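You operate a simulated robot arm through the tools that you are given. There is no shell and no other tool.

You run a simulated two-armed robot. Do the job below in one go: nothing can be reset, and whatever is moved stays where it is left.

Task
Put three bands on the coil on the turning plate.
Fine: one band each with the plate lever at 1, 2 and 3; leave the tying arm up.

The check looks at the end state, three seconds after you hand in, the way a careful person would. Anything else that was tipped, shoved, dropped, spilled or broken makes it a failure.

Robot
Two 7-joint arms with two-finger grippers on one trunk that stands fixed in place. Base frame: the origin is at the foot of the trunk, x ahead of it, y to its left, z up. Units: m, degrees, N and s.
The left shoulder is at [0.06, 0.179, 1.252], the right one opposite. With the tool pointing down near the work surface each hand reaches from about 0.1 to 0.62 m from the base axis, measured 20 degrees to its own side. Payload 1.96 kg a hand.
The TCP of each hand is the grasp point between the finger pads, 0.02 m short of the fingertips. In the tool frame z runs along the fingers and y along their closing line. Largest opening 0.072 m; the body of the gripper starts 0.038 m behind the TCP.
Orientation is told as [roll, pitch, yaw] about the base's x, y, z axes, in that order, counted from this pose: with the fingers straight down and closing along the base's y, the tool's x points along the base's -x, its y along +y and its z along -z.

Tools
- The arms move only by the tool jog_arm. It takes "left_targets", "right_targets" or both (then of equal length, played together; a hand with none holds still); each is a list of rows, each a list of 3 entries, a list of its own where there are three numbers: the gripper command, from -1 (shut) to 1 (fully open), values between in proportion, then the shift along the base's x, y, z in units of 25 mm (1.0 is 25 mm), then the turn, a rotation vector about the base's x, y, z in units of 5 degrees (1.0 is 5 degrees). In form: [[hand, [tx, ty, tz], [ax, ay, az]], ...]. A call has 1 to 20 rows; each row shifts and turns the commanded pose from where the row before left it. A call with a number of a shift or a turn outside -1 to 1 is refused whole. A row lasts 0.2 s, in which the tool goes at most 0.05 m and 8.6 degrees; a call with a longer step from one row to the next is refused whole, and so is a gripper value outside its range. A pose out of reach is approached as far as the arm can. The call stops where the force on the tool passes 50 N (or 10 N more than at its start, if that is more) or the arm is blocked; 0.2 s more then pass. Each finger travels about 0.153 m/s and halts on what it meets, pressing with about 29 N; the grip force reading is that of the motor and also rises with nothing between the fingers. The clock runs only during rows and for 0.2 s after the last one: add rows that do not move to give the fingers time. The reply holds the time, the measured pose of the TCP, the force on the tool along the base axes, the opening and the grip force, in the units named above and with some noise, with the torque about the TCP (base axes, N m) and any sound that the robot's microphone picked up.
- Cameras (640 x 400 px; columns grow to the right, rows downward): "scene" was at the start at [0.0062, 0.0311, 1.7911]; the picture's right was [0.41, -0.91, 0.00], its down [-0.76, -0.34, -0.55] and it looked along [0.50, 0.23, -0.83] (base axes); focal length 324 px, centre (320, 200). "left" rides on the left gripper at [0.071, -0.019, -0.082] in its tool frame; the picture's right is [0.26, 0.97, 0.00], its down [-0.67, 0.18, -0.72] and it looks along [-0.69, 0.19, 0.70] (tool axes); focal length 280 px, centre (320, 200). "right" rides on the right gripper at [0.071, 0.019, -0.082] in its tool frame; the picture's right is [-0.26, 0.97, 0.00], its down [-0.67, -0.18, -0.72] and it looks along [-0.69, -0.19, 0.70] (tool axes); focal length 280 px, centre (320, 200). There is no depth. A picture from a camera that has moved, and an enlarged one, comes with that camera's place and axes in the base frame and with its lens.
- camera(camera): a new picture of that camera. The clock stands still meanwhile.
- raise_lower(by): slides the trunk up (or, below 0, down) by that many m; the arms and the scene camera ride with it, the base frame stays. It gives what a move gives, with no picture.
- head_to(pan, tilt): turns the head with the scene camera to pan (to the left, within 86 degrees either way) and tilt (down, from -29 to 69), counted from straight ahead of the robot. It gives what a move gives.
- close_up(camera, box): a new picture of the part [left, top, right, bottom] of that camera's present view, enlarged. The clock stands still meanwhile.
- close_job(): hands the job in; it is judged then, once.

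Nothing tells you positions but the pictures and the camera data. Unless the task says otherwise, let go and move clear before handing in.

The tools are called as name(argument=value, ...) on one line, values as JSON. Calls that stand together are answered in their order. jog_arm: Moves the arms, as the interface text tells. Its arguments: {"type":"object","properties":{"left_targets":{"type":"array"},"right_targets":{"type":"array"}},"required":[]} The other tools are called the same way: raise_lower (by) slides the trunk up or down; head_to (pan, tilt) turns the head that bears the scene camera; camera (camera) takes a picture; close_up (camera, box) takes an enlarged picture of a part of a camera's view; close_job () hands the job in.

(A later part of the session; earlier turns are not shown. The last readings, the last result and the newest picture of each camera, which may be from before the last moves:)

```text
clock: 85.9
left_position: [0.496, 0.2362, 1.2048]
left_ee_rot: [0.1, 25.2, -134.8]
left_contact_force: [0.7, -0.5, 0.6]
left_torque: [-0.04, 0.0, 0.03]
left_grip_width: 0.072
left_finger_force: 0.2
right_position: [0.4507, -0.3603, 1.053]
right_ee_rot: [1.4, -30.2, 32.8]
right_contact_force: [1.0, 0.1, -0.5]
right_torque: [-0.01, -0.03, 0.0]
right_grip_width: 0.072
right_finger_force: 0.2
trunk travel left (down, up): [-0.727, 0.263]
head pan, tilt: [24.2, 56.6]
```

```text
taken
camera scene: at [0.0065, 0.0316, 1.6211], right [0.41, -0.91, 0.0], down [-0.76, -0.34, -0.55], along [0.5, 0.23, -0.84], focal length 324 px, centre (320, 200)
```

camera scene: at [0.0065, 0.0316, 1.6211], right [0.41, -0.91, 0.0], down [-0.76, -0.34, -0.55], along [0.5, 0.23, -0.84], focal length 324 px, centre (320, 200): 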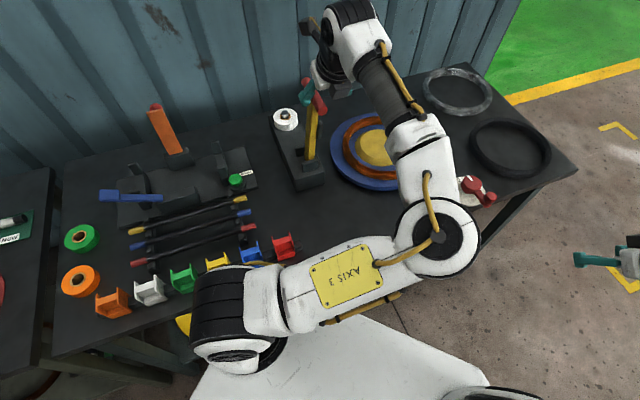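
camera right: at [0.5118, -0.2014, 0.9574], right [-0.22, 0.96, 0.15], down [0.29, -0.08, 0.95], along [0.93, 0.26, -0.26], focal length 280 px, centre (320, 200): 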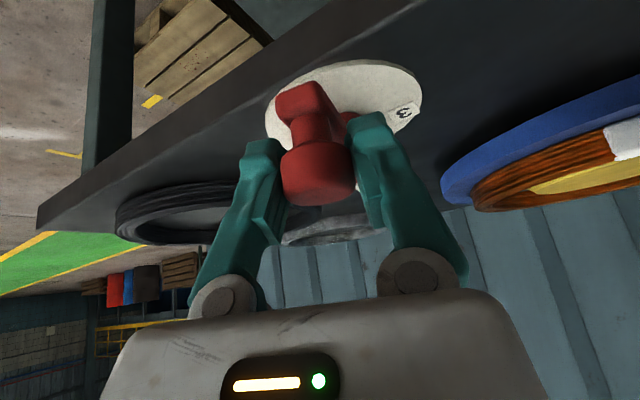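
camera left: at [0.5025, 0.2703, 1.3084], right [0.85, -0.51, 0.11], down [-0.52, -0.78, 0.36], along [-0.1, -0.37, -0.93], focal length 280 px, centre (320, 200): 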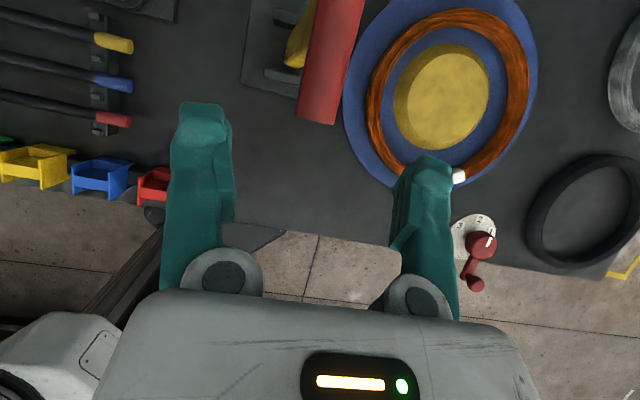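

The handle is upright as before. Gripping its near end again.

jog_arm(left_targets=[[1, [0.353, 0.284, -0.76], [0, 0, 0]], [1, [0.353, 0.284, -0.76], [0, 0, 0]], [1, [0.353, 0.284, -0.76], [0, 0, 0]], [1, [0, 0, 0], [0, 0, 0]], [0.1, [0, 0, 0], [0, 0, 0]], [-0.4, [0, 0, 0], [0, 0, 0]], [-0.7, [0, 0, 0], [0, 0, 0]]])

camera(camera="left")

```text
clock: 87.5
left_position: [0.5231, 0.2591, 1.146]
left_ee_rot: [0.1, 25.1, -134.8]
left_contact_force: [-2.0, -0.2, -4.1]
left_torque: [0.11, -0.05, -0.01]
left_grip_width: 0.0229
left_finger_force: 40.2
right_position: [0.4504, -0.3603, 1.053]
right_ee_rot: [1.5, -30.2, 32.7]
right_contact_force: [0.2, 0.2, 0.1]
right_torque: [0.01, 0.0, -0.01]
right_grip_width: 0.072
right_finger_force: 0.0
trunk travel left (down, up): [-0.727, 0.263]
head pan, tilt: [24.2, 56.6]
```

```text
taken
camera left: at [0.53, 0.292, 1.2507], right [0.85, -0.51, 0.11], down [-0.52, -0.78, 0.36], along [-0.1, -0.37, -0.93], focal length 280 px, centre (320, 200)
```

left: 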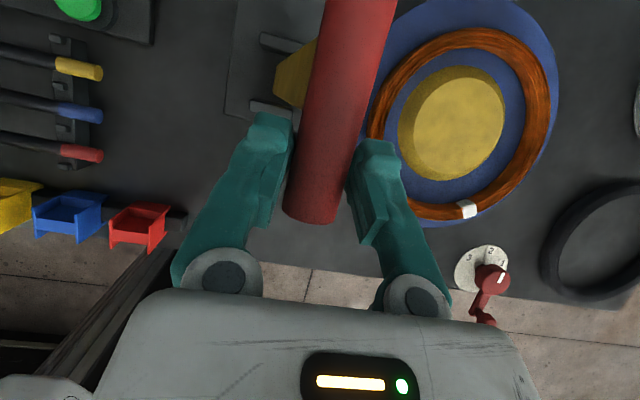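

jog_arm(left_targets=[[-0.6, [0.693, -0.693, -0.25], [0, 0, 0]], [-0.6, [0.67, -0.67, -0.36], [0, 0, 0]], [-0.6, [0.636, -0.636, -0.46], [0, 0, 0]], [-0.6, [0.597, -0.597, -0.56], [0, 0, 0]]])

jog_arm(left_targets=[[-0.6, [0.546, -0.546, -0.65], [0, 0, 0]], [-0.6, [0.51, -0.51, -0.73], [0, 0, 0]], [-0.6, [0.45, -0.45, -0.8], [0, 0, 0]]])

```text
clock: 88.5
left_position: [0.5873, 0.1925, 1.1059]
left_ee_rot: [0.0, 25.1, -134.8]
left_contact_force: [3.8, 4.2, -4.5]
left_torque: [0.22, -0.1, -0.03]
left_grip_width: 0.0181
left_finger_force: 39.9
right_position: [0.4515, -0.3603, 1.0519]
right_ee_rot: [1.5, -30.1, 32.8]
right_contact_force: [0.7, -0.1, 0.5]
right_torque: [0.01, -0.02, 0.0]
right_grip_width: 0.0721
right_finger_force: 0.1
trunk travel left (down, up): [-0.727, 0.263]
head pan, tilt: [24.2, 56.6]
```

```text
clock: 89.3
left_position: [0.6236, 0.1555, 1.0507]
left_ee_rot: [0.2, 25.1, -134.8]
left_contact_force: [8.6, 11.4, -2.1]
left_torque: [0.31, -0.02, 0.01]
left_grip_width: 0.016
left_finger_force: 39.9
right_position: [0.4534, -0.3576, 1.0522]
right_ee_rot: [1.3, -30.0, 32.8]
right_contact_force: [0.7, 0.4, 0.3]
right_torque: [0.01, 0.02, -0.01]
right_grip_width: 0.0717
right_finger_force: 0.0
trunk travel left (down, up): [-0.727, 0.263]
head pan, tilt: [24.2, 56.6]
```

jog_arm(left_targets=[[-0.6, [0.38, -0.38, -0.87], [0, 0, 0]], [-0.6, [0.3, -0.3, -0.9], [0, 0, 0]]])

camera(camera="left")

```text
clock: 89.9
left_position: [0.6394, 0.1356, 1.0077]
left_ee_rot: [0.2, 24.9, -134.7]
left_contact_force: [5.2, 5.8, -5.0]
left_torque: [-0.54, 0.38, -0.06]
left_grip_width: 0.0174
left_finger_force: 22.5
right_position: [0.4501, -0.3602, 1.0533]
right_ee_rot: [1.4, -30.1, 32.7]
right_contact_force: [-0.5, 0.0, -0.4]
right_torque: [0.01, 0.0, -0.01]
right_grip_width: 0.072
right_finger_force: 0.1
trunk travel left (down, up): [-0.727, 0.263]
head pan, tilt: [24.2, 56.6]
```

```text
taken
camera left: at [0.6468, 0.1709, 1.1103], right [0.85, -0.51, 0.11], down [-0.52, -0.78, 0.36], along [-0.1, -0.37, -0.92], focal length 280 px, centre (320, 200)
```

left: 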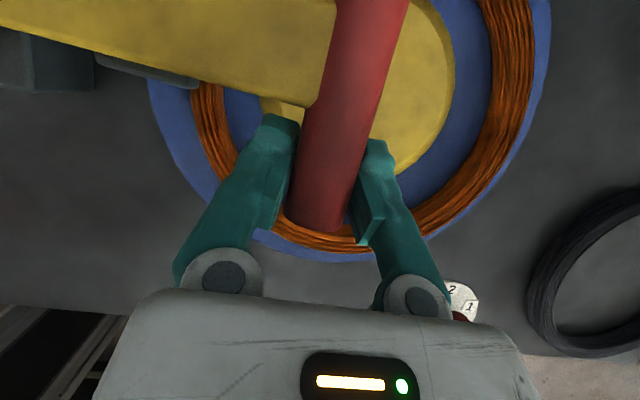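

Smooth. I'll release, back off upward, close the fingers, and move over the yellow arm to press it.

jog_arm(left_targets=[[0.1, [0, 0, 0], [0, 0, 0]], [0.1, [-0.239, -0.239, 0.725], [0, 0, 0]], [0.1, [-0.239, -0.239, 0.725], [0, 0, 0]], [0.1, [-0.239, -0.239, 0.725], [0, 0, 0]], [-1, [0, 0, 0], [0, 0, 0]], [-1, [0.19, 0.88, 0], [0, 0, 0]], [-1, [0.19, 0.88, 0], [0, 0, 0]], [-1, [0.19, 0.88, 0], [0, 0, 0]], [-1, [0, 0, -0.9], [0, 0, 0]], [-1, [0, 0, -0.9], [0, 0, 0]], [-1, [0, 0, -0.9], [0, 0, 0]]])

camera(camera="left")

close_up(camera="scene", box=[270, 90, 430, 210])

```text
clock: 92.3
left_position: [0.6383, 0.1843, 0.9935]
left_ee_rot: [0.1, 25.2, -134.8]
left_contact_force: [-1.3, 1.0, -0.2]
left_torque: [-0.01, 0.0, 0.0]
left_grip_width: 0.0003
left_finger_force: 28.9
right_position: [0.451, -0.3606, 1.0515]
right_ee_rot: [1.4, -30.1, 32.8]
right_contact_force: [-0.5, 0.7, 0.4]
right_torque: [-0.02, -0.02, 0.01]
right_grip_width: 0.0721
right_finger_force: 0.1
trunk travel left (down, up): [-0.727, 0.263]
head pan, tilt: [24.2, 56.6]
```

```text
taken
camera left: at [0.6457, 0.2191, 1.0971], right [0.85, -0.51, 0.11], down [-0.52, -0.78, 0.36], along [-0.1, -0.36, -0.93], focal length 280 px, centre (320, 200)
```

left: 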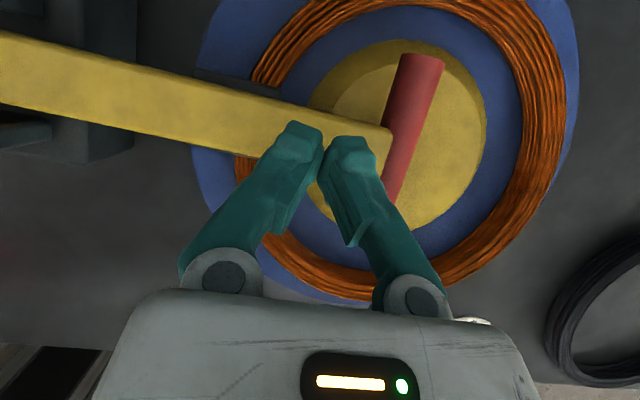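

```text
3.33 times, centred on (350, 150) of scene
camera zoom: at [0.0067, 0.0311, 1.6211], right [0.41, -0.91, 0.0], down [-0.76, -0.34, -0.55], along [0.5, 0.23, -0.83], focal length 1079 px, centre (220, 367)
```

zoom: 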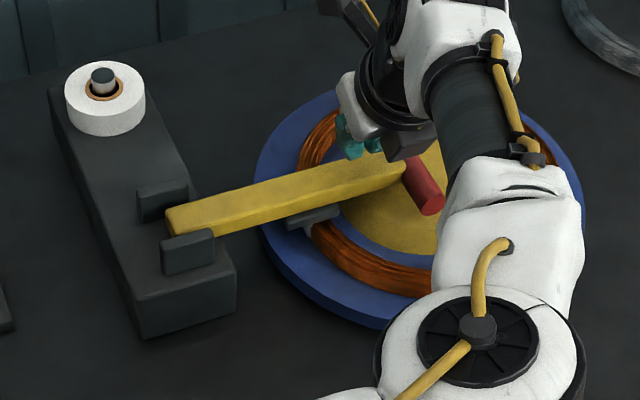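

There's a pale spot beside the jaw. I'll look closely before pressing.

close_up(camera="scene", box=[325, 130, 375, 170])

close_up(camera="left", box=[180, 40, 300, 180])

```text
10.00 times, centred on (350, 150) of scene
camera zoom: at [0.0067, 0.0311, 1.6211], right [0.41, -0.91, 0.0], down [-0.76, -0.34, -0.55], along [0.5, 0.23, -0.83], focal length 3238 px, centre (20, 700)
```

zoom: 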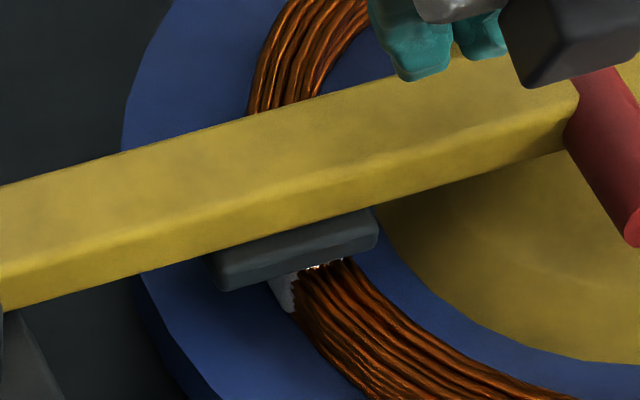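

```text
2.86 times, centred on (240, 110) of left
camera zoom: at [0.6457, 0.2191, 1.0971], right [0.85, -0.51, 0.11], down [-0.52, -0.78, 0.36], along [-0.1, -0.36, -0.93], focal length 801 px, centre (549, 457)
```

zoom: 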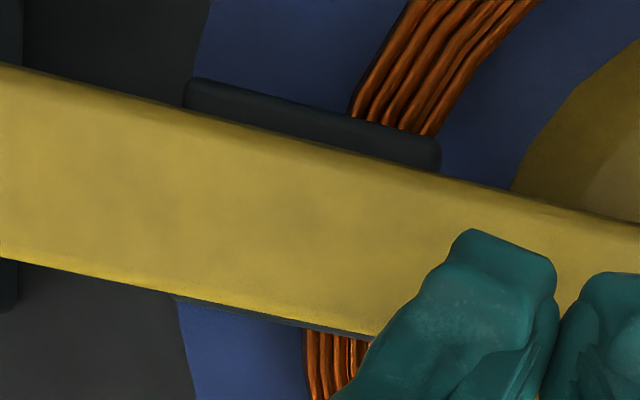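

A white band is already under the jaw: letting the arm settle was enough this time. I won't press again, to avoid doubling it. I'll lift the arm and check.

jog_arm(left_targets=[[-1, [0, 0, 0.85], [0, 0, 0]], [-1, [0, 0, 0.85], [0, 0, 0]], [1, [0.156, -0.764, 0], [0, 0, 0]], [1, [0.156, -0.764, 0], [0, 0, 0]], [1, [0.156, -0.764, 0], [0, 0, 0]], [1, [0, 0, -0.9], [0, 0, 0]], [1, [0, 0, -0.9], [0, 0, 0]], [1, [0, 0, -0.9], [0, 0, 0]]])

camera(camera="left")

close_up(camera="scene", box=[270, 90, 430, 210])

```text
clock: 94.1
left_position: [0.6475, 0.1288, 0.9694]
left_ee_rot: [0.1, 25.2, -134.8]
left_contact_force: [-0.2, -0.1, 0.3]
left_torque: [-0.04, -0.01, -0.02]
left_grip_width: 0.0722
left_finger_force: 0.1
right_position: [0.4513, -0.3603, 1.0533]
right_ee_rot: [1.4, -30.1, 32.8]
right_contact_force: [-0.6, -0.2, -0.1]
right_torque: [-0.01, -0.02, 0.02]
right_grip_width: 0.0718
right_finger_force: 0.0
trunk travel left (down, up): [-0.727, 0.263]
head pan, tilt: [24.2, 56.6]
```

```text
taken
camera left: at [0.6552, 0.1616, 1.0729], right [0.85, -0.51, 0.11], down [-0.52, -0.78, 0.36], along [-0.1, -0.37, -0.93], focal length 280 px, centre (320, 200)
```

left: 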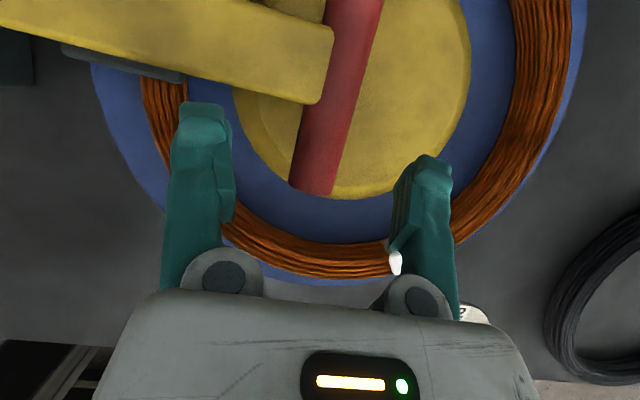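

```text
3.33 times, centred on (350, 150) of scene
camera zoom: at [0.0067, 0.031, 1.6211], right [0.41, -0.91, 0.0], down [-0.76, -0.34, -0.55], along [0.5, 0.23, -0.83], focal length 1079 px, centre (220, 367)
```

zoom: 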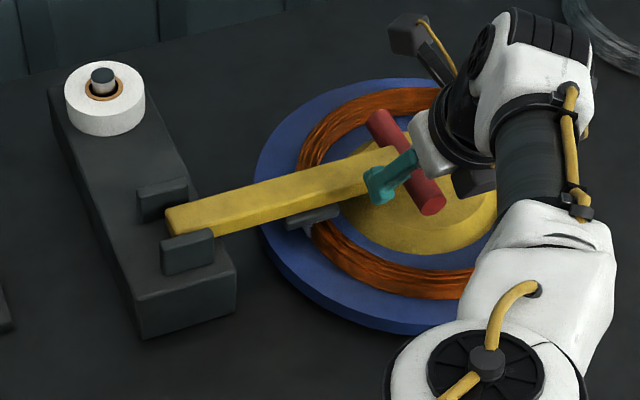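

jog_arm(left_targets=[[1, [0.05, -0.04, -0.57], [0, 0, 0]], [1, [0.05, -0.04, -0.57], [0, 0, 0]], [0.1, [0, 0, 0], [0, 0, 0]], [-0.4, [0, 0, 0], [0, 0, 0]], [-0.7, [0, 0, 0], [0, 0, 0]]])

jog_arm(left_targets=[[-0.6, [-0.059, 0.059, 0.99], [0, 0, 0]], [-0.6, [-0.139, 0.139, 0.976], [0, 0, 0]], [-0.6, [-0.218, 0.218, 0.948], [0, 0, 0]]])

close_up(camera="scene", box=[270, 90, 430, 210])

camera(camera="left")

```text
clock: 95.3
left_position: [0.651, 0.1256, 0.9426]
left_ee_rot: [0.1, 25.1, -134.7]
left_contact_force: [-7.9, 5.5, -4.4]
left_torque: [-0.07, 0.03, 0.1]
left_grip_width: 0.023
left_finger_force: 39.5
right_position: [0.4487, -0.3595, 1.0536]
right_ee_rot: [1.3, -30.2, 32.7]
right_contact_force: [0.2, -0.3, -0.5]
right_torque: [0.02, 0.0, 0.0]
right_grip_width: 0.0721
right_finger_force: 0.1
trunk travel left (down, up): [-0.727, 0.263]
head pan, tilt: [24.2, 56.6]
```

```text
clock: 96.1
left_position: [0.6406, 0.1364, 1.0141]
left_ee_rot: [0.1, 25.2, -134.7]
left_contact_force: [-13.5, 1.1, -9.0]
left_torque: [0.15, -0.25, 0.3]
left_grip_width: 0.0214
left_finger_force: 40.3
right_position: [0.4492, -0.3596, 1.0525]
right_ee_rot: [1.3, -30.1, 32.8]
right_contact_force: [0.2, -0.2, -0.1]
right_torque: [0.02, -0.03, 0.0]
right_grip_width: 0.0718
right_finger_force: 0.0
trunk travel left (down, up): [-0.727, 0.263]
head pan, tilt: [24.2, 56.6]
```

```text
3.33 times, centred on (350, 150) of scene
camera zoom: at [0.0043, 0.0315, 1.621], right [0.41, -0.91, 0.0], down [-0.76, -0.34, -0.55], along [0.5, 0.23, -0.83], focal length 1079 px, centre (220, 367)
```

zoom: 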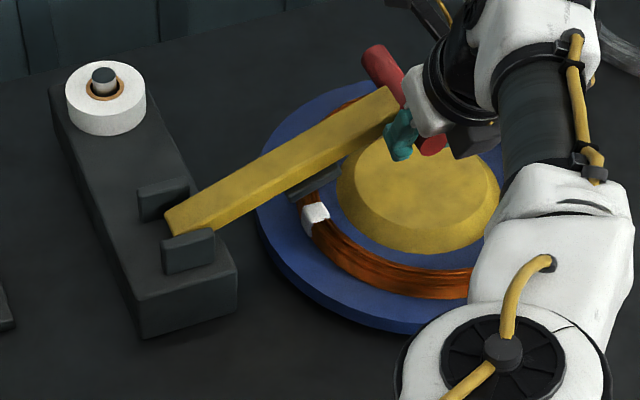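

```text
taken
camera left: at [0.647, 0.1715, 1.1186], right [0.85, -0.51, 0.11], down [-0.52, -0.78, 0.36], along [-0.1, -0.37, -0.93], focal length 280 px, centre (320, 200)
```

left: 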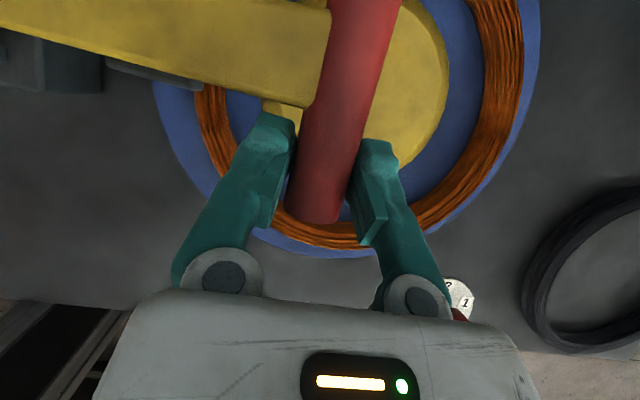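

Band 2 is on the coil. I'll continue lifting to upright.

jog_arm(left_targets=[[-0.6, [-0.31, 0.31, 0.86], [0, 0, 0]], [-0.6, [-0.39, 0.39, 0.8], [0, 0, 0]], [-0.6, [-0.46, 0.46, 0.7], [0, 0, 0]]])

jog_arm(left_targets=[[-0.6, [-0.52, 0.52, 0.6], [0, 0, 0]], [-0.6, [-0.57, 0.57, 0.5], [0, 0, 0]], [-0.6, [-0.61, 0.61, 0.4], [0, 0, 0]]])

```text
clock: 96.9
left_position: [0.613, 0.1662, 1.0735]
left_ee_rot: [0.2, 25.3, -134.8]
left_contact_force: [-3.2, 1.8, -6.8]
left_torque: [0.31, -0.52, 0.18]
left_grip_width: 0.0181
left_finger_force: 40.0
right_position: [0.4502, -0.36, 1.0532]
right_ee_rot: [1.4, -30.2, 32.8]
right_contact_force: [-0.5, -0.2, 0.2]
right_torque: [-0.03, 0.01, 0.01]
right_grip_width: 0.0721
right_finger_force: 0.0
trunk travel left (down, up): [-0.727, 0.263]
head pan, tilt: [24.2, 56.6]
```

```text
clock: 97.7
left_position: [0.5712, 0.2056, 1.1115]
left_ee_rot: [0.3, 25.4, -134.8]
left_contact_force: [10.9, -4.2, 14.3]
left_torque: [0.26, -0.35, -0.05]
left_grip_width: 0.016
left_finger_force: 39.9
right_position: [0.4501, -0.3629, 1.0535]
right_ee_rot: [1.5, -30.2, 32.7]
right_contact_force: [-0.5, -0.6, 0.4]
right_torque: [-0.01, 0.0, 0.01]
right_grip_width: 0.0722
right_finger_force: 0.1
trunk travel left (down, up): [-0.727, 0.263]
head pan, tilt: [24.2, 56.6]
```

jog_arm(left_targets=[[-0.6, [-0.66, 0.66, 0.4], [0, 0, 0]], [-0.6, [-0.68, 0.68, 0.3], [0, 0, 0]], [-0.6, [-0.5, 0.5, 0.14], [0, 0, 0]]])

jog_arm(left_targets=[[-0.6, [-0.3, 0.3, 0.04], [0, 0, 0]], [-0.6, [-0.1, 0.1, 0], [0, 0, 0]], [-0.6, [0, 0, 0], [0, 0, 0]]])

close_up(camera="scene", box=[250, 50, 450, 210])

```text
clock: 98.5
left_position: [0.5236, 0.2574, 1.1302]
left_ee_rot: [0.0, 25.1, -134.8]
left_contact_force: [-2.2, 0.8, -6.8]
left_torque: [0.36, -0.39, 0.08]
left_grip_width: 0.0154
left_finger_force: 22.1
right_position: [0.4503, -0.3607, 1.0526]
right_ee_rot: [1.4, -30.1, 32.8]
right_contact_force: [-0.5, 0.0, -0.8]
right_torque: [0.01, 0.0, 0.02]
right_grip_width: 0.0723
right_finger_force: 0.0
trunk travel left (down, up): [-0.727, 0.263]
head pan, tilt: [24.2, 56.6]
```

```text
clock: 99.3
left_position: [0.5177, 0.2621, 1.1328]
left_ee_rot: [0.0, 25.3, -135.0]
left_contact_force: [12.0, -9.2, 3.4]
left_torque: [0.04, 0.02, -0.06]
left_grip_width: 0.0218
left_finger_force: 5.8
right_position: [0.4519, -0.3637, 1.0514]
right_ee_rot: [1.6, -30.1, 32.7]
right_contact_force: [0.5, 0.0, -1.1]
right_torque: [-0.01, 0.01, 0.0]
right_grip_width: 0.0718
right_finger_force: 0.2
trunk travel left (down, up): [-0.727, 0.263]
head pan, tilt: [24.2, 56.6]
```

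```text
2.50 times, centred on (350, 130) of scene
camera zoom: at [0.0096, 0.0279, 1.6213], right [0.41, -0.91, 0.0], down [-0.76, -0.34, -0.55], along [0.5, 0.23, -0.84], focal length 810 px, centre (245, 375)
```

zoom: 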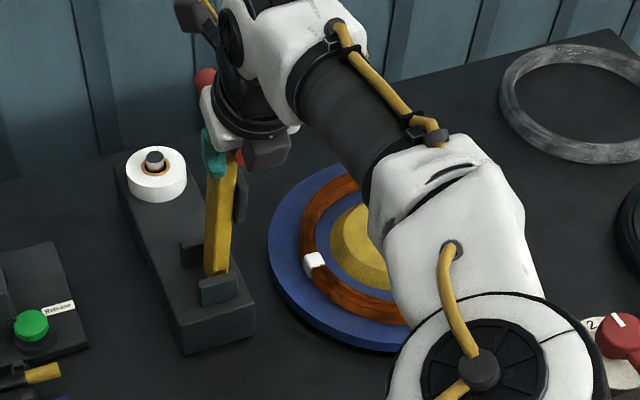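

The arm is back at its upright stop with band 2 visible. I'll release and retreat the left hand as before.

jog_arm(left_targets=[[-0.1, [0.08, -0.08, 0], [0, 0, 0]], [1, [0, 0, 0], [0, 0, 0]], [1, [-0.239, -0.239, 0.725], [0, 0, 0]], [1, [-0.239, -0.239, 0.725], [0, 0, 0]], [1, [-0.239, -0.239, 0.725], [0, 0, 0]], [1, [-0.239, -0.239, 0.725], [0, 0, 0]], [1, [-0.3, 0, 1], [0, 0, 0]], [1, [-0.8, 0.9, 0.3], [0, 0, 0]], [1, [-0.8, 0.9, 0.3], [0, 0, 0]], [1, [-0.8, 0.9, 0.2], [0, 0, 0]], [1, [-0.8, 0.9, 0], [0, 0, 0]], [1, [-0.8, 0.9, 0], [0, 0, 0]], [1, [-0.8, 0.9, 0], [0, 0, 0]], [1, [-0.8, 0.9, 0], [0, 0, 0]], [1, [-0.8, 0.9, 0], [0, 0, 0]], [1, [-0.8, 0.9, 0], [0, 0, 0]]])

close_up(camera="left", box=[440, 20, 640, 290])

camera(camera="scene")

```text
clock: 102.7
left_position: [0.3027, 0.4441, 1.2476]
left_ee_rot: [0.1, 25.2, -134.8]
left_contact_force: [0.8, 0.1, 0.0]
left_torque: [-0.03, 0.01, -0.02]
left_grip_width: 0.072
left_finger_force: 0.0
right_position: [0.4503, -0.3606, 1.0536]
right_ee_rot: [1.3, -30.1, 32.8]
right_contact_force: [0.1, 0.8, 0.2]
right_torque: [0.02, -0.04, -0.03]
right_grip_width: 0.0721
right_finger_force: 0.0
trunk travel left (down, up): [-0.727, 0.263]
head pan, tilt: [24.2, 56.6]
```

```text
1.48 times, centred on (540, 155) of left
camera zoom: at [0.3103, 0.479, 1.3524], right [0.85, -0.51, 0.11], down [-0.52, -0.78, 0.36], along [-0.1, -0.37, -0.93], focal length 415 px, centre (-6, 267)
```

zoom: 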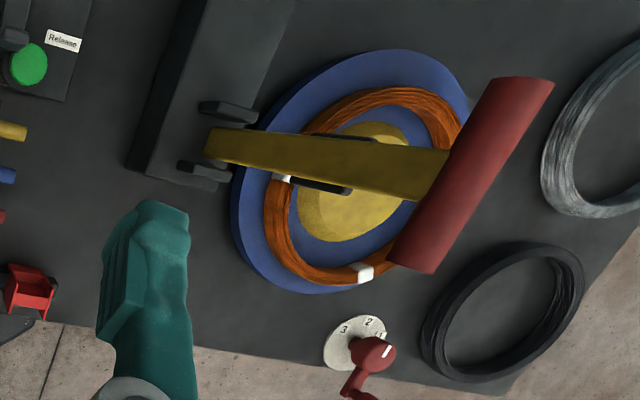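

```text
taken
camera scene: at [0.0056, 0.0324, 1.6211], right [0.41, -0.91, 0.0], down [-0.76, -0.34, -0.55], along [0.5, 0.23, -0.83], focal length 324 px, centre (320, 200)
```

scene: 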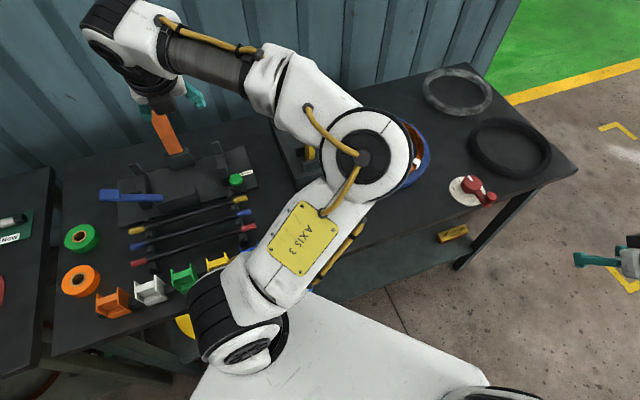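

Two bands are in place. Now for setting 3: I'll bring the right hand back above the knob and first rehearse the next 60° arc in the air to check reach.

jog_arm(right_targets=[[1, [0.8, 0.6, -0.3], [0, 0, 0]], [1, [0.8, 0.6, -0.3], [0, 0, 0]], [1, [0.8, 0.6, -0.3], [0, 0, 0]], [1, [0.8, 0.6, -0.3], [0, 0, 0]], [1, [0.5, 0.9, -0.3], [0, 0, 0]], [1, [0.5, 0.9, -0.3], [0, 0, 0]], [1, [0.5, 0.9, -0.3], [0, 0, 0]], [1, [0.5, 0.8, -0.2], [0, 0, 0]], [1, [0.64, 0.6, 0], [0, 0, 0]], [1, [0.64, 0.6, 0], [0, 0, 0]]])

camera(camera="right")

close_up(camera="scene", box=[400, 130, 540, 240])

```text
clock: 104.9
left_position: [0.3045, 0.4427, 1.2485]
left_ee_rot: [0.0, 25.3, -134.8]
left_contact_force: [-0.3, 1.1, 0.5]
left_torque: [0.01, 0.01, -0.02]
left_grip_width: 0.0718
left_finger_force: 0.0
right_position: [0.6141, -0.1831, 0.9985]
right_ee_rot: [1.4, -30.2, 32.8]
right_contact_force: [1.1, 0.2, -0.1]
right_torque: [0.01, -0.01, 0.01]
right_grip_width: 0.072
right_finger_force: 0.2
trunk travel left (down, up): [-0.727, 0.263]
head pan, tilt: [24.2, 56.6]
```

```text
taken
camera right: at [0.5193, -0.2226, 1.0338], right [-0.34, 0.93, 0.15], down [0.3, -0.05, 0.95], along [0.89, 0.37, -0.26], focal length 280 px, centre (320, 200)
```

right: 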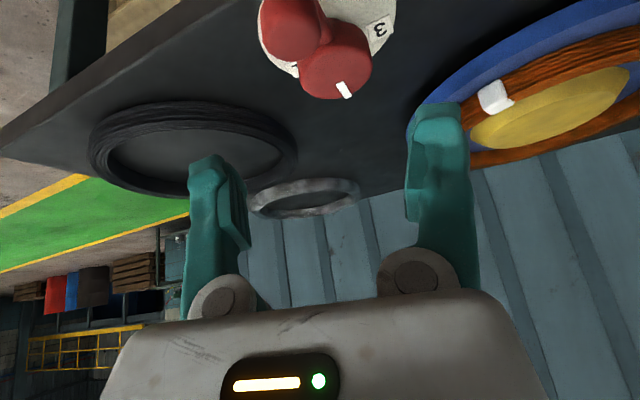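

```text
3.64 times, centred on (470, 185) of scene
camera zoom: at [0.007, 0.0315, 1.6211], right [0.41, -0.91, 0.0], down [-0.76, -0.34, -0.55], along [0.5, 0.23, -0.84], focal length 1177 px, centre (-226, 254)
```

zoom: 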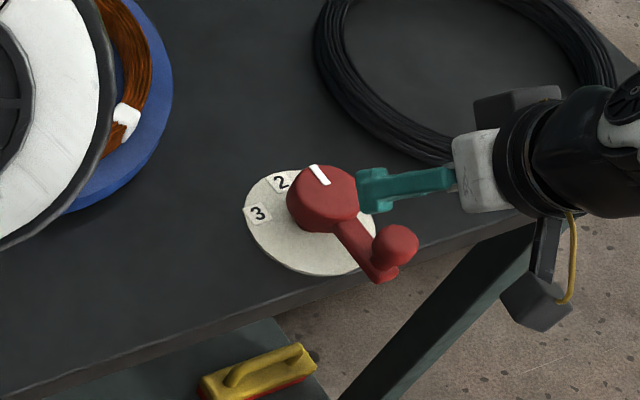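

jog_arm(right_targets=[[1, [0.208, -0.165, 0], [0, 0, 0.7]], [1, [0.224, -0.143, 0], [0, 0, 0.7]], [1, [0.238, -0.118, 0], [0, 0, 0.7]], [1, [0.249, -0.093, 0], [0, 0, 0.7]], [1, [0.257, -0.066, 0], [0, 0, 0.7]], [1, [0.263, -0.039, 0], [0, 0, 0.7]], [1, [0.265, -0.012, 0], [0, 0, 0.7]], [1, [0.265, 0.016, 0], [0, 0, 0.7]], [1, [0.262, 0.044, 0], [0, 0, 0.7]], [1, [0.256, 0.071, 0], [0, 0, 0.7]]])

```text
clock: 107.1
left_position: [0.3039, 0.4431, 1.2491]
left_ee_rot: [0.1, 25.2, -134.8]
left_contact_force: [0.2, -0.1, 0.2]
left_torque: [0.01, 0.03, -0.02]
left_grip_width: 0.0718
left_finger_force: 0.0
right_position: [0.6544, -0.1996, 0.9988]
right_ee_rot: [1.2, -30.2, 57.2]
right_contact_force: [0.1, 0.1, 0.4]
right_torque: [0.0, -0.02, 0.01]
right_grip_width: 0.072
right_finger_force: 0.0
right hand out of reach, approached as far as the arm can: row 8, 9, 10
trunk travel left (down, up): [-0.727, 0.263]
head pan, tilt: [24.2, 56.6]
```

jog_arm(right_targets=[[1, [0, 0, 0], [0, 0, -1]], [1, [0, 0, 0], [0, 0, -1]], [1, [0, 0, 0], [0, 0, -1]], [1, [0, 0, 0], [0, 0, -1]], [1, [0, 0, 0], [0, 0, -1]], [1, [0, 0, 0], [0, 0, -1]], [1, [0.265, 0.016, 0], [0, 0, 0]], [1, [0.262, 0.044, 0], [0, 0, 0]], [1, [0.256, 0.071, 0], [0, 0, 0]], [1, [0.4, 0.05, 0], [0, 0, 0]]])

```text
clock: 109.3
left_position: [0.3047, 0.4429, 1.2489]
left_ee_rot: [0.1, 25.1, -134.8]
left_contact_force: [0.5, 0.5, 0.4]
left_torque: [0.0, 0.04, -0.01]
left_grip_width: 0.0717
left_finger_force: 0.0
right_position: [0.6835, -0.1954, 0.9954]
right_ee_rot: [1.3, -30.2, 27.1]
right_contact_force: [0.9, -0.6, 0.1]
right_torque: [0.0, 0.0, 0.02]
right_grip_width: 0.0717
right_finger_force: 0.1
trunk travel left (down, up): [-0.727, 0.263]
head pan, tilt: [24.2, 56.6]
```

With yaw about 27° the end of the arc is reachable. I'll go back over the knob, lower and grip it.

jog_arm(right_targets=[[1, [-0.913, 0.192, 0], [0, 0, 0]], [1, [-0.913, 0.192, 0], [0, 0, 0]], [1, [-0.913, 0.192, 0], [0, 0, 0]], [1, [0, 0, -0.9], [0, 0, 0]], [1, [0, 0, -0.9], [0, 0, 0]], [1, [0, 0, -0.7], [0, 0, 0]]])

camera(camera="right")

```text
clock: 110.7
left_position: [0.3042, 0.443, 1.2483]
left_ee_rot: [0.2, 25.2, -134.8]
left_contact_force: [0.8, -0.4, -0.4]
left_torque: [0.02, -0.01, -0.02]
left_grip_width: 0.0721
left_finger_force: 0.1
right_position: [0.6163, -0.1827, 0.9323]
right_ee_rot: [1.2, -30.2, 27.3]
right_contact_force: [0.5, 0.2, -1.1]
right_torque: [0.01, 0.01, 0.02]
right_grip_width: 0.0718
right_finger_force: 0.2
trunk travel left (down, up): [-0.727, 0.263]
head pan, tilt: [24.2, 56.6]
```

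```text
taken
camera right: at [0.5179, -0.2134, 0.9679], right [-0.25, 0.96, 0.15], down [0.29, -0.07, 0.95], along [0.92, 0.28, -0.26], focal length 280 px, centre (320, 200)
```

right: 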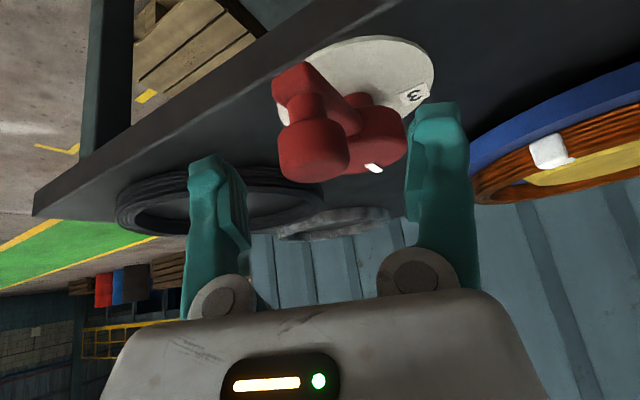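

Centred. Lower a little and grip.

jog_arm(right_targets=[[1, [0.05, 0, -0.36], [0, 0, 0]], [0.2, [0, 0, 0], [0, 0, 0]], [-0.3, [0, 0, 0], [0, 0, 0]], [-0.6, [0, 0, 0], [0, 0, 0]]])

camera(camera="right")

```text
clock: 111.7
left_position: [0.3048, 0.4439, 1.2489]
left_ee_rot: [0.1, 25.2, -134.7]
left_contact_force: [0.2, 1.3, 0.1]
left_torque: [-0.02, 0.0, 0.0]
left_grip_width: 0.0718
left_finger_force: 0.0
right_position: [0.6185, -0.1821, 0.9254]
right_ee_rot: [1.3, -30.2, 27.2]
right_contact_force: [1.5, 0.9, -4.6]
right_torque: [0.06, -0.03, 0.01]
right_grip_width: 0.0231
right_finger_force: 39.9
trunk travel left (down, up): [-0.727, 0.263]
head pan, tilt: [24.2, 56.6]
```

```text
taken
camera right: at [0.5195, -0.2127, 0.9588], right [-0.25, 0.96, 0.15], down [0.29, -0.07, 0.95], along [0.92, 0.28, -0.26], focal length 280 px, centre (320, 200)
```

right: 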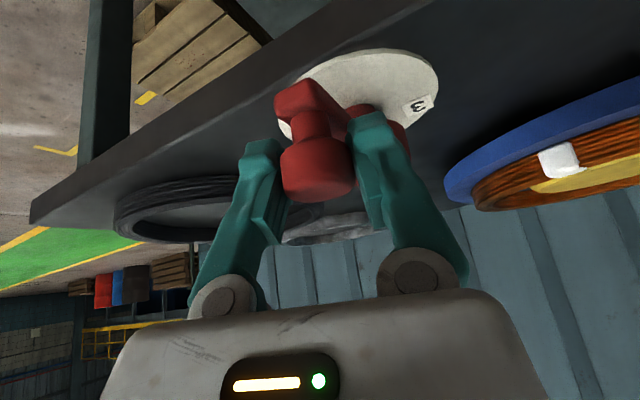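

jog_arm(right_targets=[[-0.6, [0.208, -0.165, 0], [0, 0, 0]], [-0.6, [0.224, -0.143, 0], [0, 0, 0]], [-0.6, [0.238, -0.118, 0], [0, 0, 0]], [-0.6, [0.249, -0.093, 0], [0, 0, 0]], [-0.6, [0.257, -0.066, 0], [0, 0, 0]]])

close_up(camera="scene", box=[430, 150, 520, 215])

camera(camera="right")

```text
clock: 112.9
left_position: [0.3068, 0.4457, 1.247]
left_ee_rot: [0.1, 25.1, -134.9]
left_contact_force: [-0.3, 0.1, -0.3]
left_torque: [0.02, 0.02, 0.02]
left_grip_width: 0.072
left_finger_force: 0.2
right_position: [0.6487, -0.1967, 0.9248]
right_ee_rot: [1.2, -30.3, 27.3]
right_contact_force: [4.6, 11.2, -11.5]
right_torque: [0.23, 0.03, 0.17]
right_grip_width: 0.0219
right_finger_force: 40.1
trunk travel left (down, up): [-0.727, 0.263]
head pan, tilt: [24.2, 56.6]
```

```text
6.15 times, centred on (475, 182) of scene
camera zoom: at [0.0107, 0.033, 1.6211], right [0.41, -0.91, 0.0], down [-0.76, -0.34, -0.55], along [0.5, 0.23, -0.84], focal length 1993 px, centre (-634, 308)
```

zoom: 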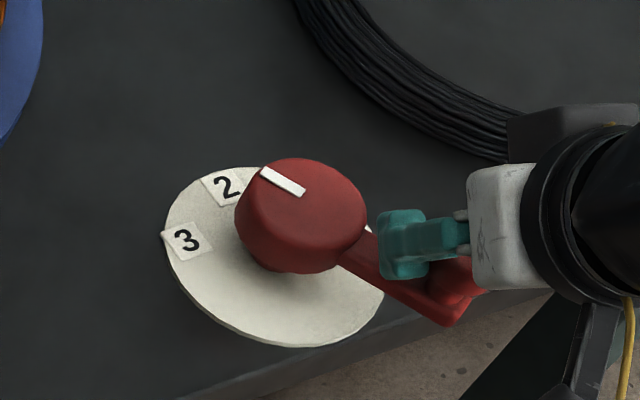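

```text
taken
camera right: at [0.551, -0.2267, 0.9601], right [-0.25, 0.96, 0.15], down [0.29, -0.07, 0.95], along [0.92, 0.28, -0.26], focal length 280 px, centre (320, 200)
```

right: 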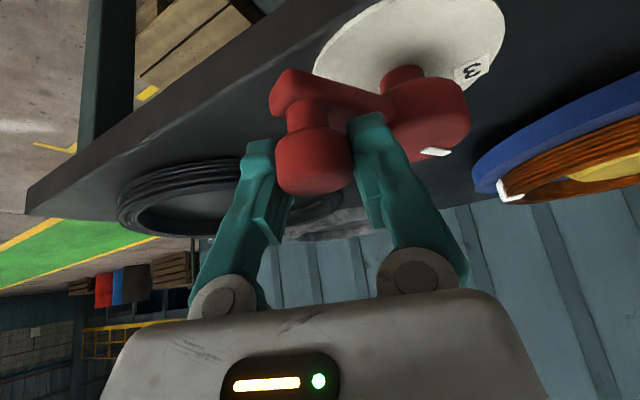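

About 76° now. Continuing toward 3.

jog_arm(right_targets=[[-0.6, [0.263, -0.02, 0], [0, 0, 0]], [-0.6, [0.265, 0.0, 0], [0, 0, 0]], [-0.6, [0.265, 0.02, 0], [0, 0, 0]], [-0.6, [0.262, 0.046, 0], [0, 0, 0]]])

close_up(camera="scene", box=[430, 150, 520, 215])

close_up(camera="left", box=[530, 220, 610, 290])

```text
clock: 113.9
left_position: [0.3038, 0.4438, 1.2482]
left_ee_rot: [0.0, 25.2, -134.8]
left_contact_force: [0.3, -0.2, -1.4]
left_torque: [0.02, -0.03, 0.0]
left_grip_width: 0.0721
left_finger_force: 0.0
right_position: [0.6712, -0.1946, 0.9265]
right_ee_rot: [1.0, -30.3, 27.4]
right_contact_force: [-0.6, 3.9, 1.3]
right_torque: [-0.03, 0.03, -0.03]
right_grip_width: 0.0157
right_finger_force: 0.9
trunk travel left (down, up): [-0.727, 0.263]
head pan, tilt: [24.2, 56.6]
```

```text
6.15 times, centred on (475, 182) of scene
camera zoom: at [0.0058, 0.0315, 1.6213], right [0.41, -0.91, 0.0], down [-0.76, -0.34, -0.55], along [0.5, 0.23, -0.83], focal length 1993 px, centre (-634, 308)
```

zoom: 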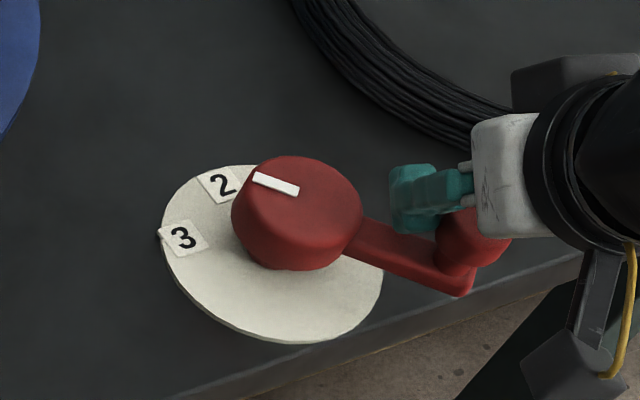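

```text
5.71 times, centred on (570, 255) of left
camera zoom: at [0.3109, 0.478, 1.3529], right [0.85, -0.51, 0.11], down [-0.52, -0.78, 0.36], along [-0.1, -0.37, -0.93], focal length 1602 px, centre (-1109, -114)
```

zoom: 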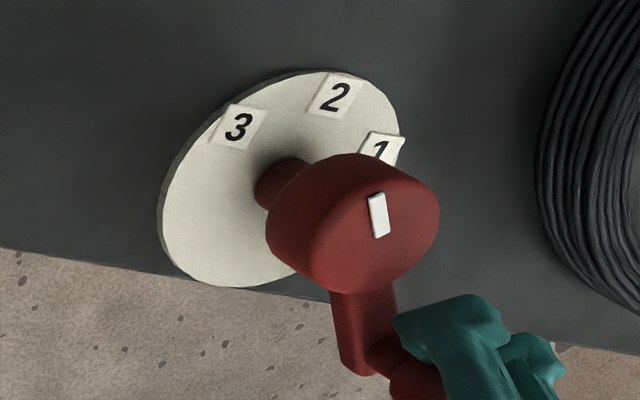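

The knob slipped out of the fingers at about 90°. The last 15° are mostly along +x, so I'll push the knob from behind with closed fingers instead.

jog_arm(right_targets=[[-0.6, [0, 0, 0.9], [0, 0, 0]], [-0.6, [0, 0, 0.9], [0, 0, 0]], [-1, [-0.8, -0.15, 0], [0, 0, 0]], [-1, [-0.8, -0.15, 0], [0, 0, 0]], [-1, [-0.7, -0.1, 0], [0, 0, 0]], [-1, [0, 0, 0], [0, 0, 0]]])

camera(camera="right")

close_up(camera="scene", box=[430, 150, 520, 215])

```text
clock: 115.3
left_position: [0.3048, 0.444, 1.2491]
left_ee_rot: [0.0, 25.3, -134.8]
left_contact_force: [0.5, 0.7, -0.6]
left_torque: [-0.01, -0.02, 0.0]
left_grip_width: 0.0719
left_finger_force: 0.1
right_position: [0.6146, -0.2046, 0.9708]
right_ee_rot: [1.3, -30.2, 27.3]
right_contact_force: [0.7, 0.4, -0.7]
right_torque: [-0.01, 0.01, 0.0]
right_grip_width: 0.0
right_finger_force: 29.1
trunk travel left (down, up): [-0.727, 0.263]
head pan, tilt: [24.2, 56.6]
```

```text
taken
camera right: at [0.516, -0.2354, 1.0059], right [-0.25, 0.96, 0.15], down [0.29, -0.07, 0.95], along [0.92, 0.28, -0.26], focal length 280 px, centre (320, 200)
```

right: 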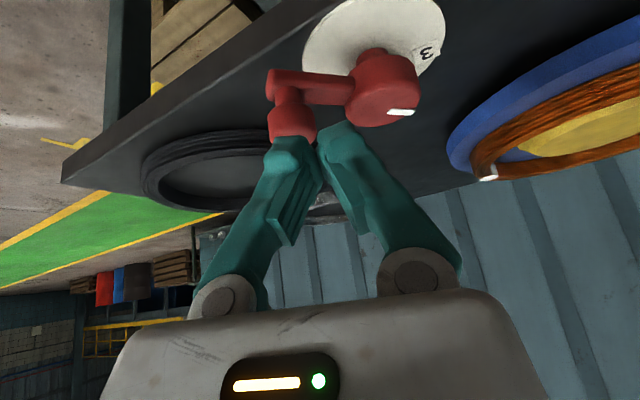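

```text
6.15 times, centred on (475, 182) of scene
camera zoom: at [0.0066, 0.031, 1.6211], right [0.41, -0.91, 0.0], down [-0.76, -0.34, -0.55], along [0.5, 0.23, -0.83], focal length 1993 px, centre (-634, 308)
```

zoom: 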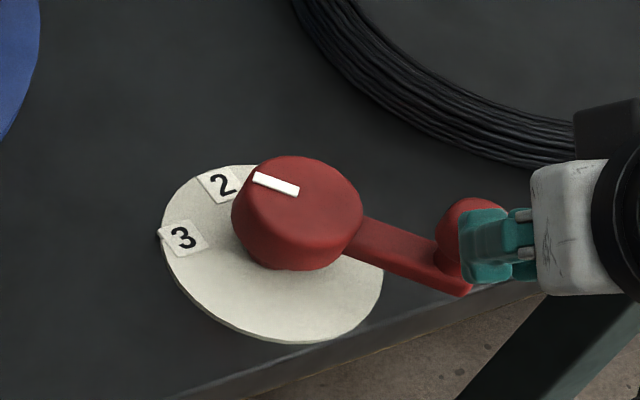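

jog_arm(right_targets=[[-1, [0, -0.32, -0.9], [0, 0, 0]], [-1, [0, 0, -0.85], [0, 0, 0]], [-1, [0.2, 0.02, 0], [0, 0, 0]], [-1, [0.2, 0.03, 0], [0, 0, 0]], [-1, [0.2, 0.03, 0], [0, 0, 0]]])

close_up(camera="scene", box=[430, 150, 520, 215])

camera(camera="right")

```text
clock: 116.5
left_position: [0.3036, 0.4432, 1.2488]
left_ee_rot: [0.0, 25.3, -134.8]
left_contact_force: [-1.0, 0.6, 0.0]
left_torque: [0.0, -0.02, -0.01]
left_grip_width: 0.072
left_finger_force: 0.0
right_position: [0.6289, -0.2107, 0.9254]
right_ee_rot: [1.1, -30.2, 27.4]
right_contact_force: [-0.1, 0.3, -0.9]
right_torque: [-0.02, 0.0, 0.01]
right_grip_width: 0.0001
right_finger_force: 28.9
trunk travel left (down, up): [-0.727, 0.263]
head pan, tilt: [24.2, 56.6]
```

```text
6.15 times, centred on (475, 182) of scene
camera zoom: at [0.006, 0.0311, 1.6211], right [0.41, -0.91, 0.0], down [-0.76, -0.34, -0.55], along [0.5, 0.23, -0.83], focal length 1993 px, centre (-634, 308)
```

zoom: 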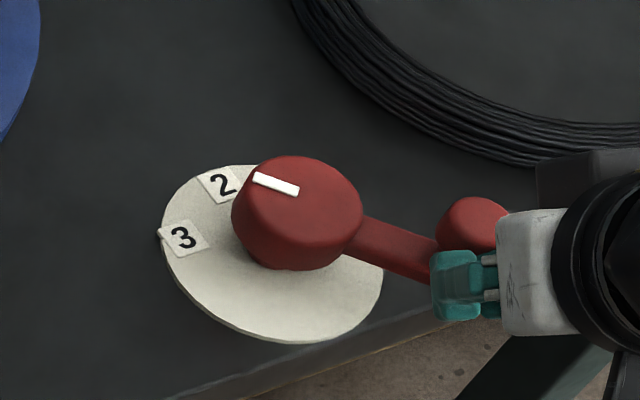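

```text
taken
camera right: at [0.531, -0.2417, 0.9607], right [-0.25, 0.96, 0.15], down [0.29, -0.07, 0.95], along [0.92, 0.28, -0.26], focal length 280 px, centre (320, 200)
```

right: 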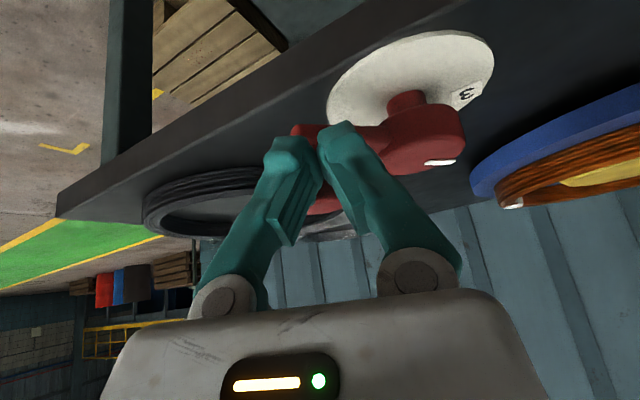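

jog_arm(right_targets=[[-1, [0.22, 0.03, 0], [0, 0, 0]], [-1, [0.22, 0.04, 0], [0, 0, 0]], [-1, [0.2, 0.05, 0], [0, 0, 0]]])

close_up(camera="scene", box=[430, 150, 520, 215])

```text
clock: 117.3
left_position: [0.3035, 0.4442, 1.2493]
left_ee_rot: [0.2, 25.2, -134.8]
left_contact_force: [0.2, -1.0, -0.3]
left_torque: [-0.01, 0.01, 0.03]
left_grip_width: 0.0717
left_finger_force: 0.0
right_position: [0.6458, -0.208, 0.9254]
right_ee_rot: [1.2, -30.2, 27.4]
right_contact_force: [0.8, -0.7, -0.1]
right_torque: [0.03, 0.02, -0.02]
right_grip_width: 0.0001
right_finger_force: 29.1
trunk travel left (down, up): [-0.727, 0.263]
head pan, tilt: [24.2, 56.6]
```

```text
6.15 times, centred on (475, 182) of scene
camera zoom: at [0.0063, 0.0314, 1.6211], right [0.41, -0.91, 0.0], down [-0.76, -0.34, -0.55], along [0.5, 0.23, -0.83], focal length 1993 px, centre (-634, 308)
```

zoom: 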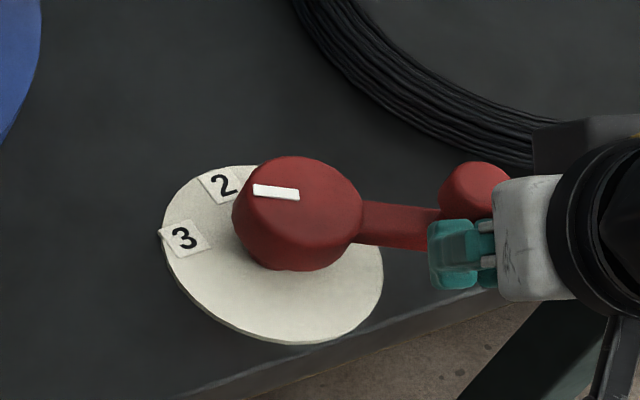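

The mark is at about 104° with label 3 at about 103°, so it's aligned. I'll back the right hand away.

jog_arm(right_targets=[[-1, [-0.5, -0.2, 0], [0, 0, 0]], [-1, [-0.5, -0.3, 0.6], [0, 0, 0]], [-1, [-0.6, -0.4, 0.8], [0, 0, 0]], [-1, [-0.8, -0.6, 0.8], [0, 0, 0]], [-1, [-0.8, -0.8, 0.6], [0, 0, 0]], [-1, [-0.8, -0.9, 0.6], [0, 0, 0]], [-1, [-0.8, -0.9, 0.6], [0, 0, 0]], [-1, [-0.8, -0.9, 0.4], [0, 0, 0]], [-1, [-0.8, -0.6, 0], [0, 0, 0]], [1, [-0.8, -0.4, 0], [0, 0, 0]]])

close_up(camera="scene", box=[430, 150, 520, 215])

close_up(camera="left", box=[440, 20, 640, 290])

```text
clock: 119.5
left_position: [0.3023, 0.4431, 1.2491]
left_ee_rot: [0.0, 25.3, -134.9]
left_contact_force: [-1.0, -0.4, -1.1]
left_torque: [-0.01, -0.01, -0.01]
left_grip_width: 0.0721
left_finger_force: 0.1
right_position: [0.4665, -0.3574, 1.038]
right_ee_rot: [1.2, -30.2, 27.3]
right_contact_force: [-1.1, 0.1, 0.2]
right_torque: [0.01, -0.01, -0.05]
right_grip_width: 0.0722
right_finger_force: 0.1
trunk travel left (down, up): [-0.727, 0.263]
head pan, tilt: [24.2, 56.6]
```

```text
6.15 times, centred on (475, 182) of scene
camera zoom: at [0.0051, 0.0308, 1.6211], right [0.41, -0.91, 0.0], down [-0.76, -0.34, -0.55], along [0.5, 0.23, -0.83], focal length 1993 px, centre (-634, 308)
```

zoom: 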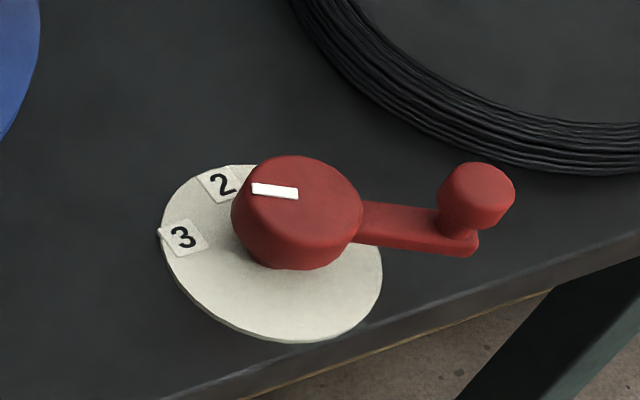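

```text
1.48 times, centred on (540, 155) of left
camera zoom: at [0.3101, 0.4775, 1.3531], right [0.85, -0.51, 0.11], down [-0.52, -0.78, 0.36], along [-0.1, -0.36, -0.93], focal length 415 px, centre (-6, 267)
```

zoom: 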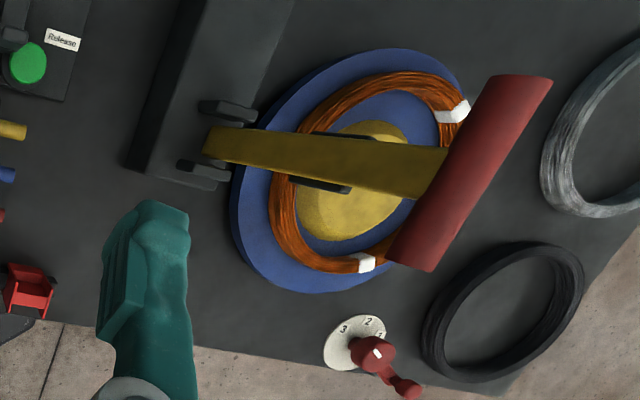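

The plate is at 3, with bands 1 and 2 well spaced. Now I'll repeat the handle approach and grip.

jog_arm(left_targets=[[1, [0.81, -0.91, 0], [0, 0, 0]], [1, [0.81, -0.91, 0], [0, 0, 0]], [1, [0.81, -0.91, 0], [0, 0, 0]], [1, [0.81, -0.91, 0], [0, 0, 0]], [1, [0.81, -0.91, 0], [0, 0, 0]], [1, [0.81, -0.91, 0], [0, 0, 0]], [1, [0.81, -0.92, -0.2], [0, 0, 0]], [1, [0.81, -0.92, -0.3], [0, 0, 0]], [1, [0.81, -0.92, -0.3], [0, 0, 0]], [1, [0.3, 0, -1], [0, 0, 0]], [1, [0, 0, 0], [0, 0, 0]]])

camera(camera="left")

```text
clock: 121.9
left_position: [0.492, 0.2346, 1.206]
left_ee_rot: [0.1, 25.1, -134.8]
left_contact_force: [-0.1, 0.0, 0.0]
left_torque: [0.01, 0.03, -0.02]
left_grip_width: 0.0719
left_finger_force: 0.0
right_position: [0.4678, -0.3588, 1.0353]
right_ee_rot: [1.2, -30.1, 27.4]
right_contact_force: [0.1, 0.3, -0.6]
right_torque: [-0.03, 0.02, 0.0]
right_grip_width: 0.0716
right_finger_force: 0.1
trunk travel left (down, up): [-0.727, 0.263]
head pan, tilt: [24.2, 56.6]
```

```text
taken
camera left: at [0.4989, 0.2692, 1.3101], right [0.85, -0.51, 0.11], down [-0.52, -0.78, 0.36], along [-0.1, -0.37, -0.93], focal length 280 px, centre (320, 200)
```

left: 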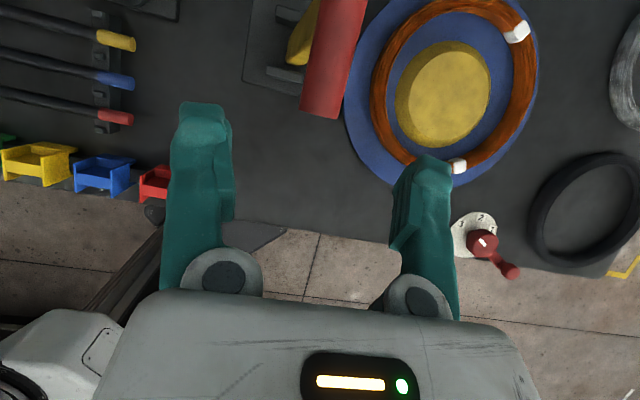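

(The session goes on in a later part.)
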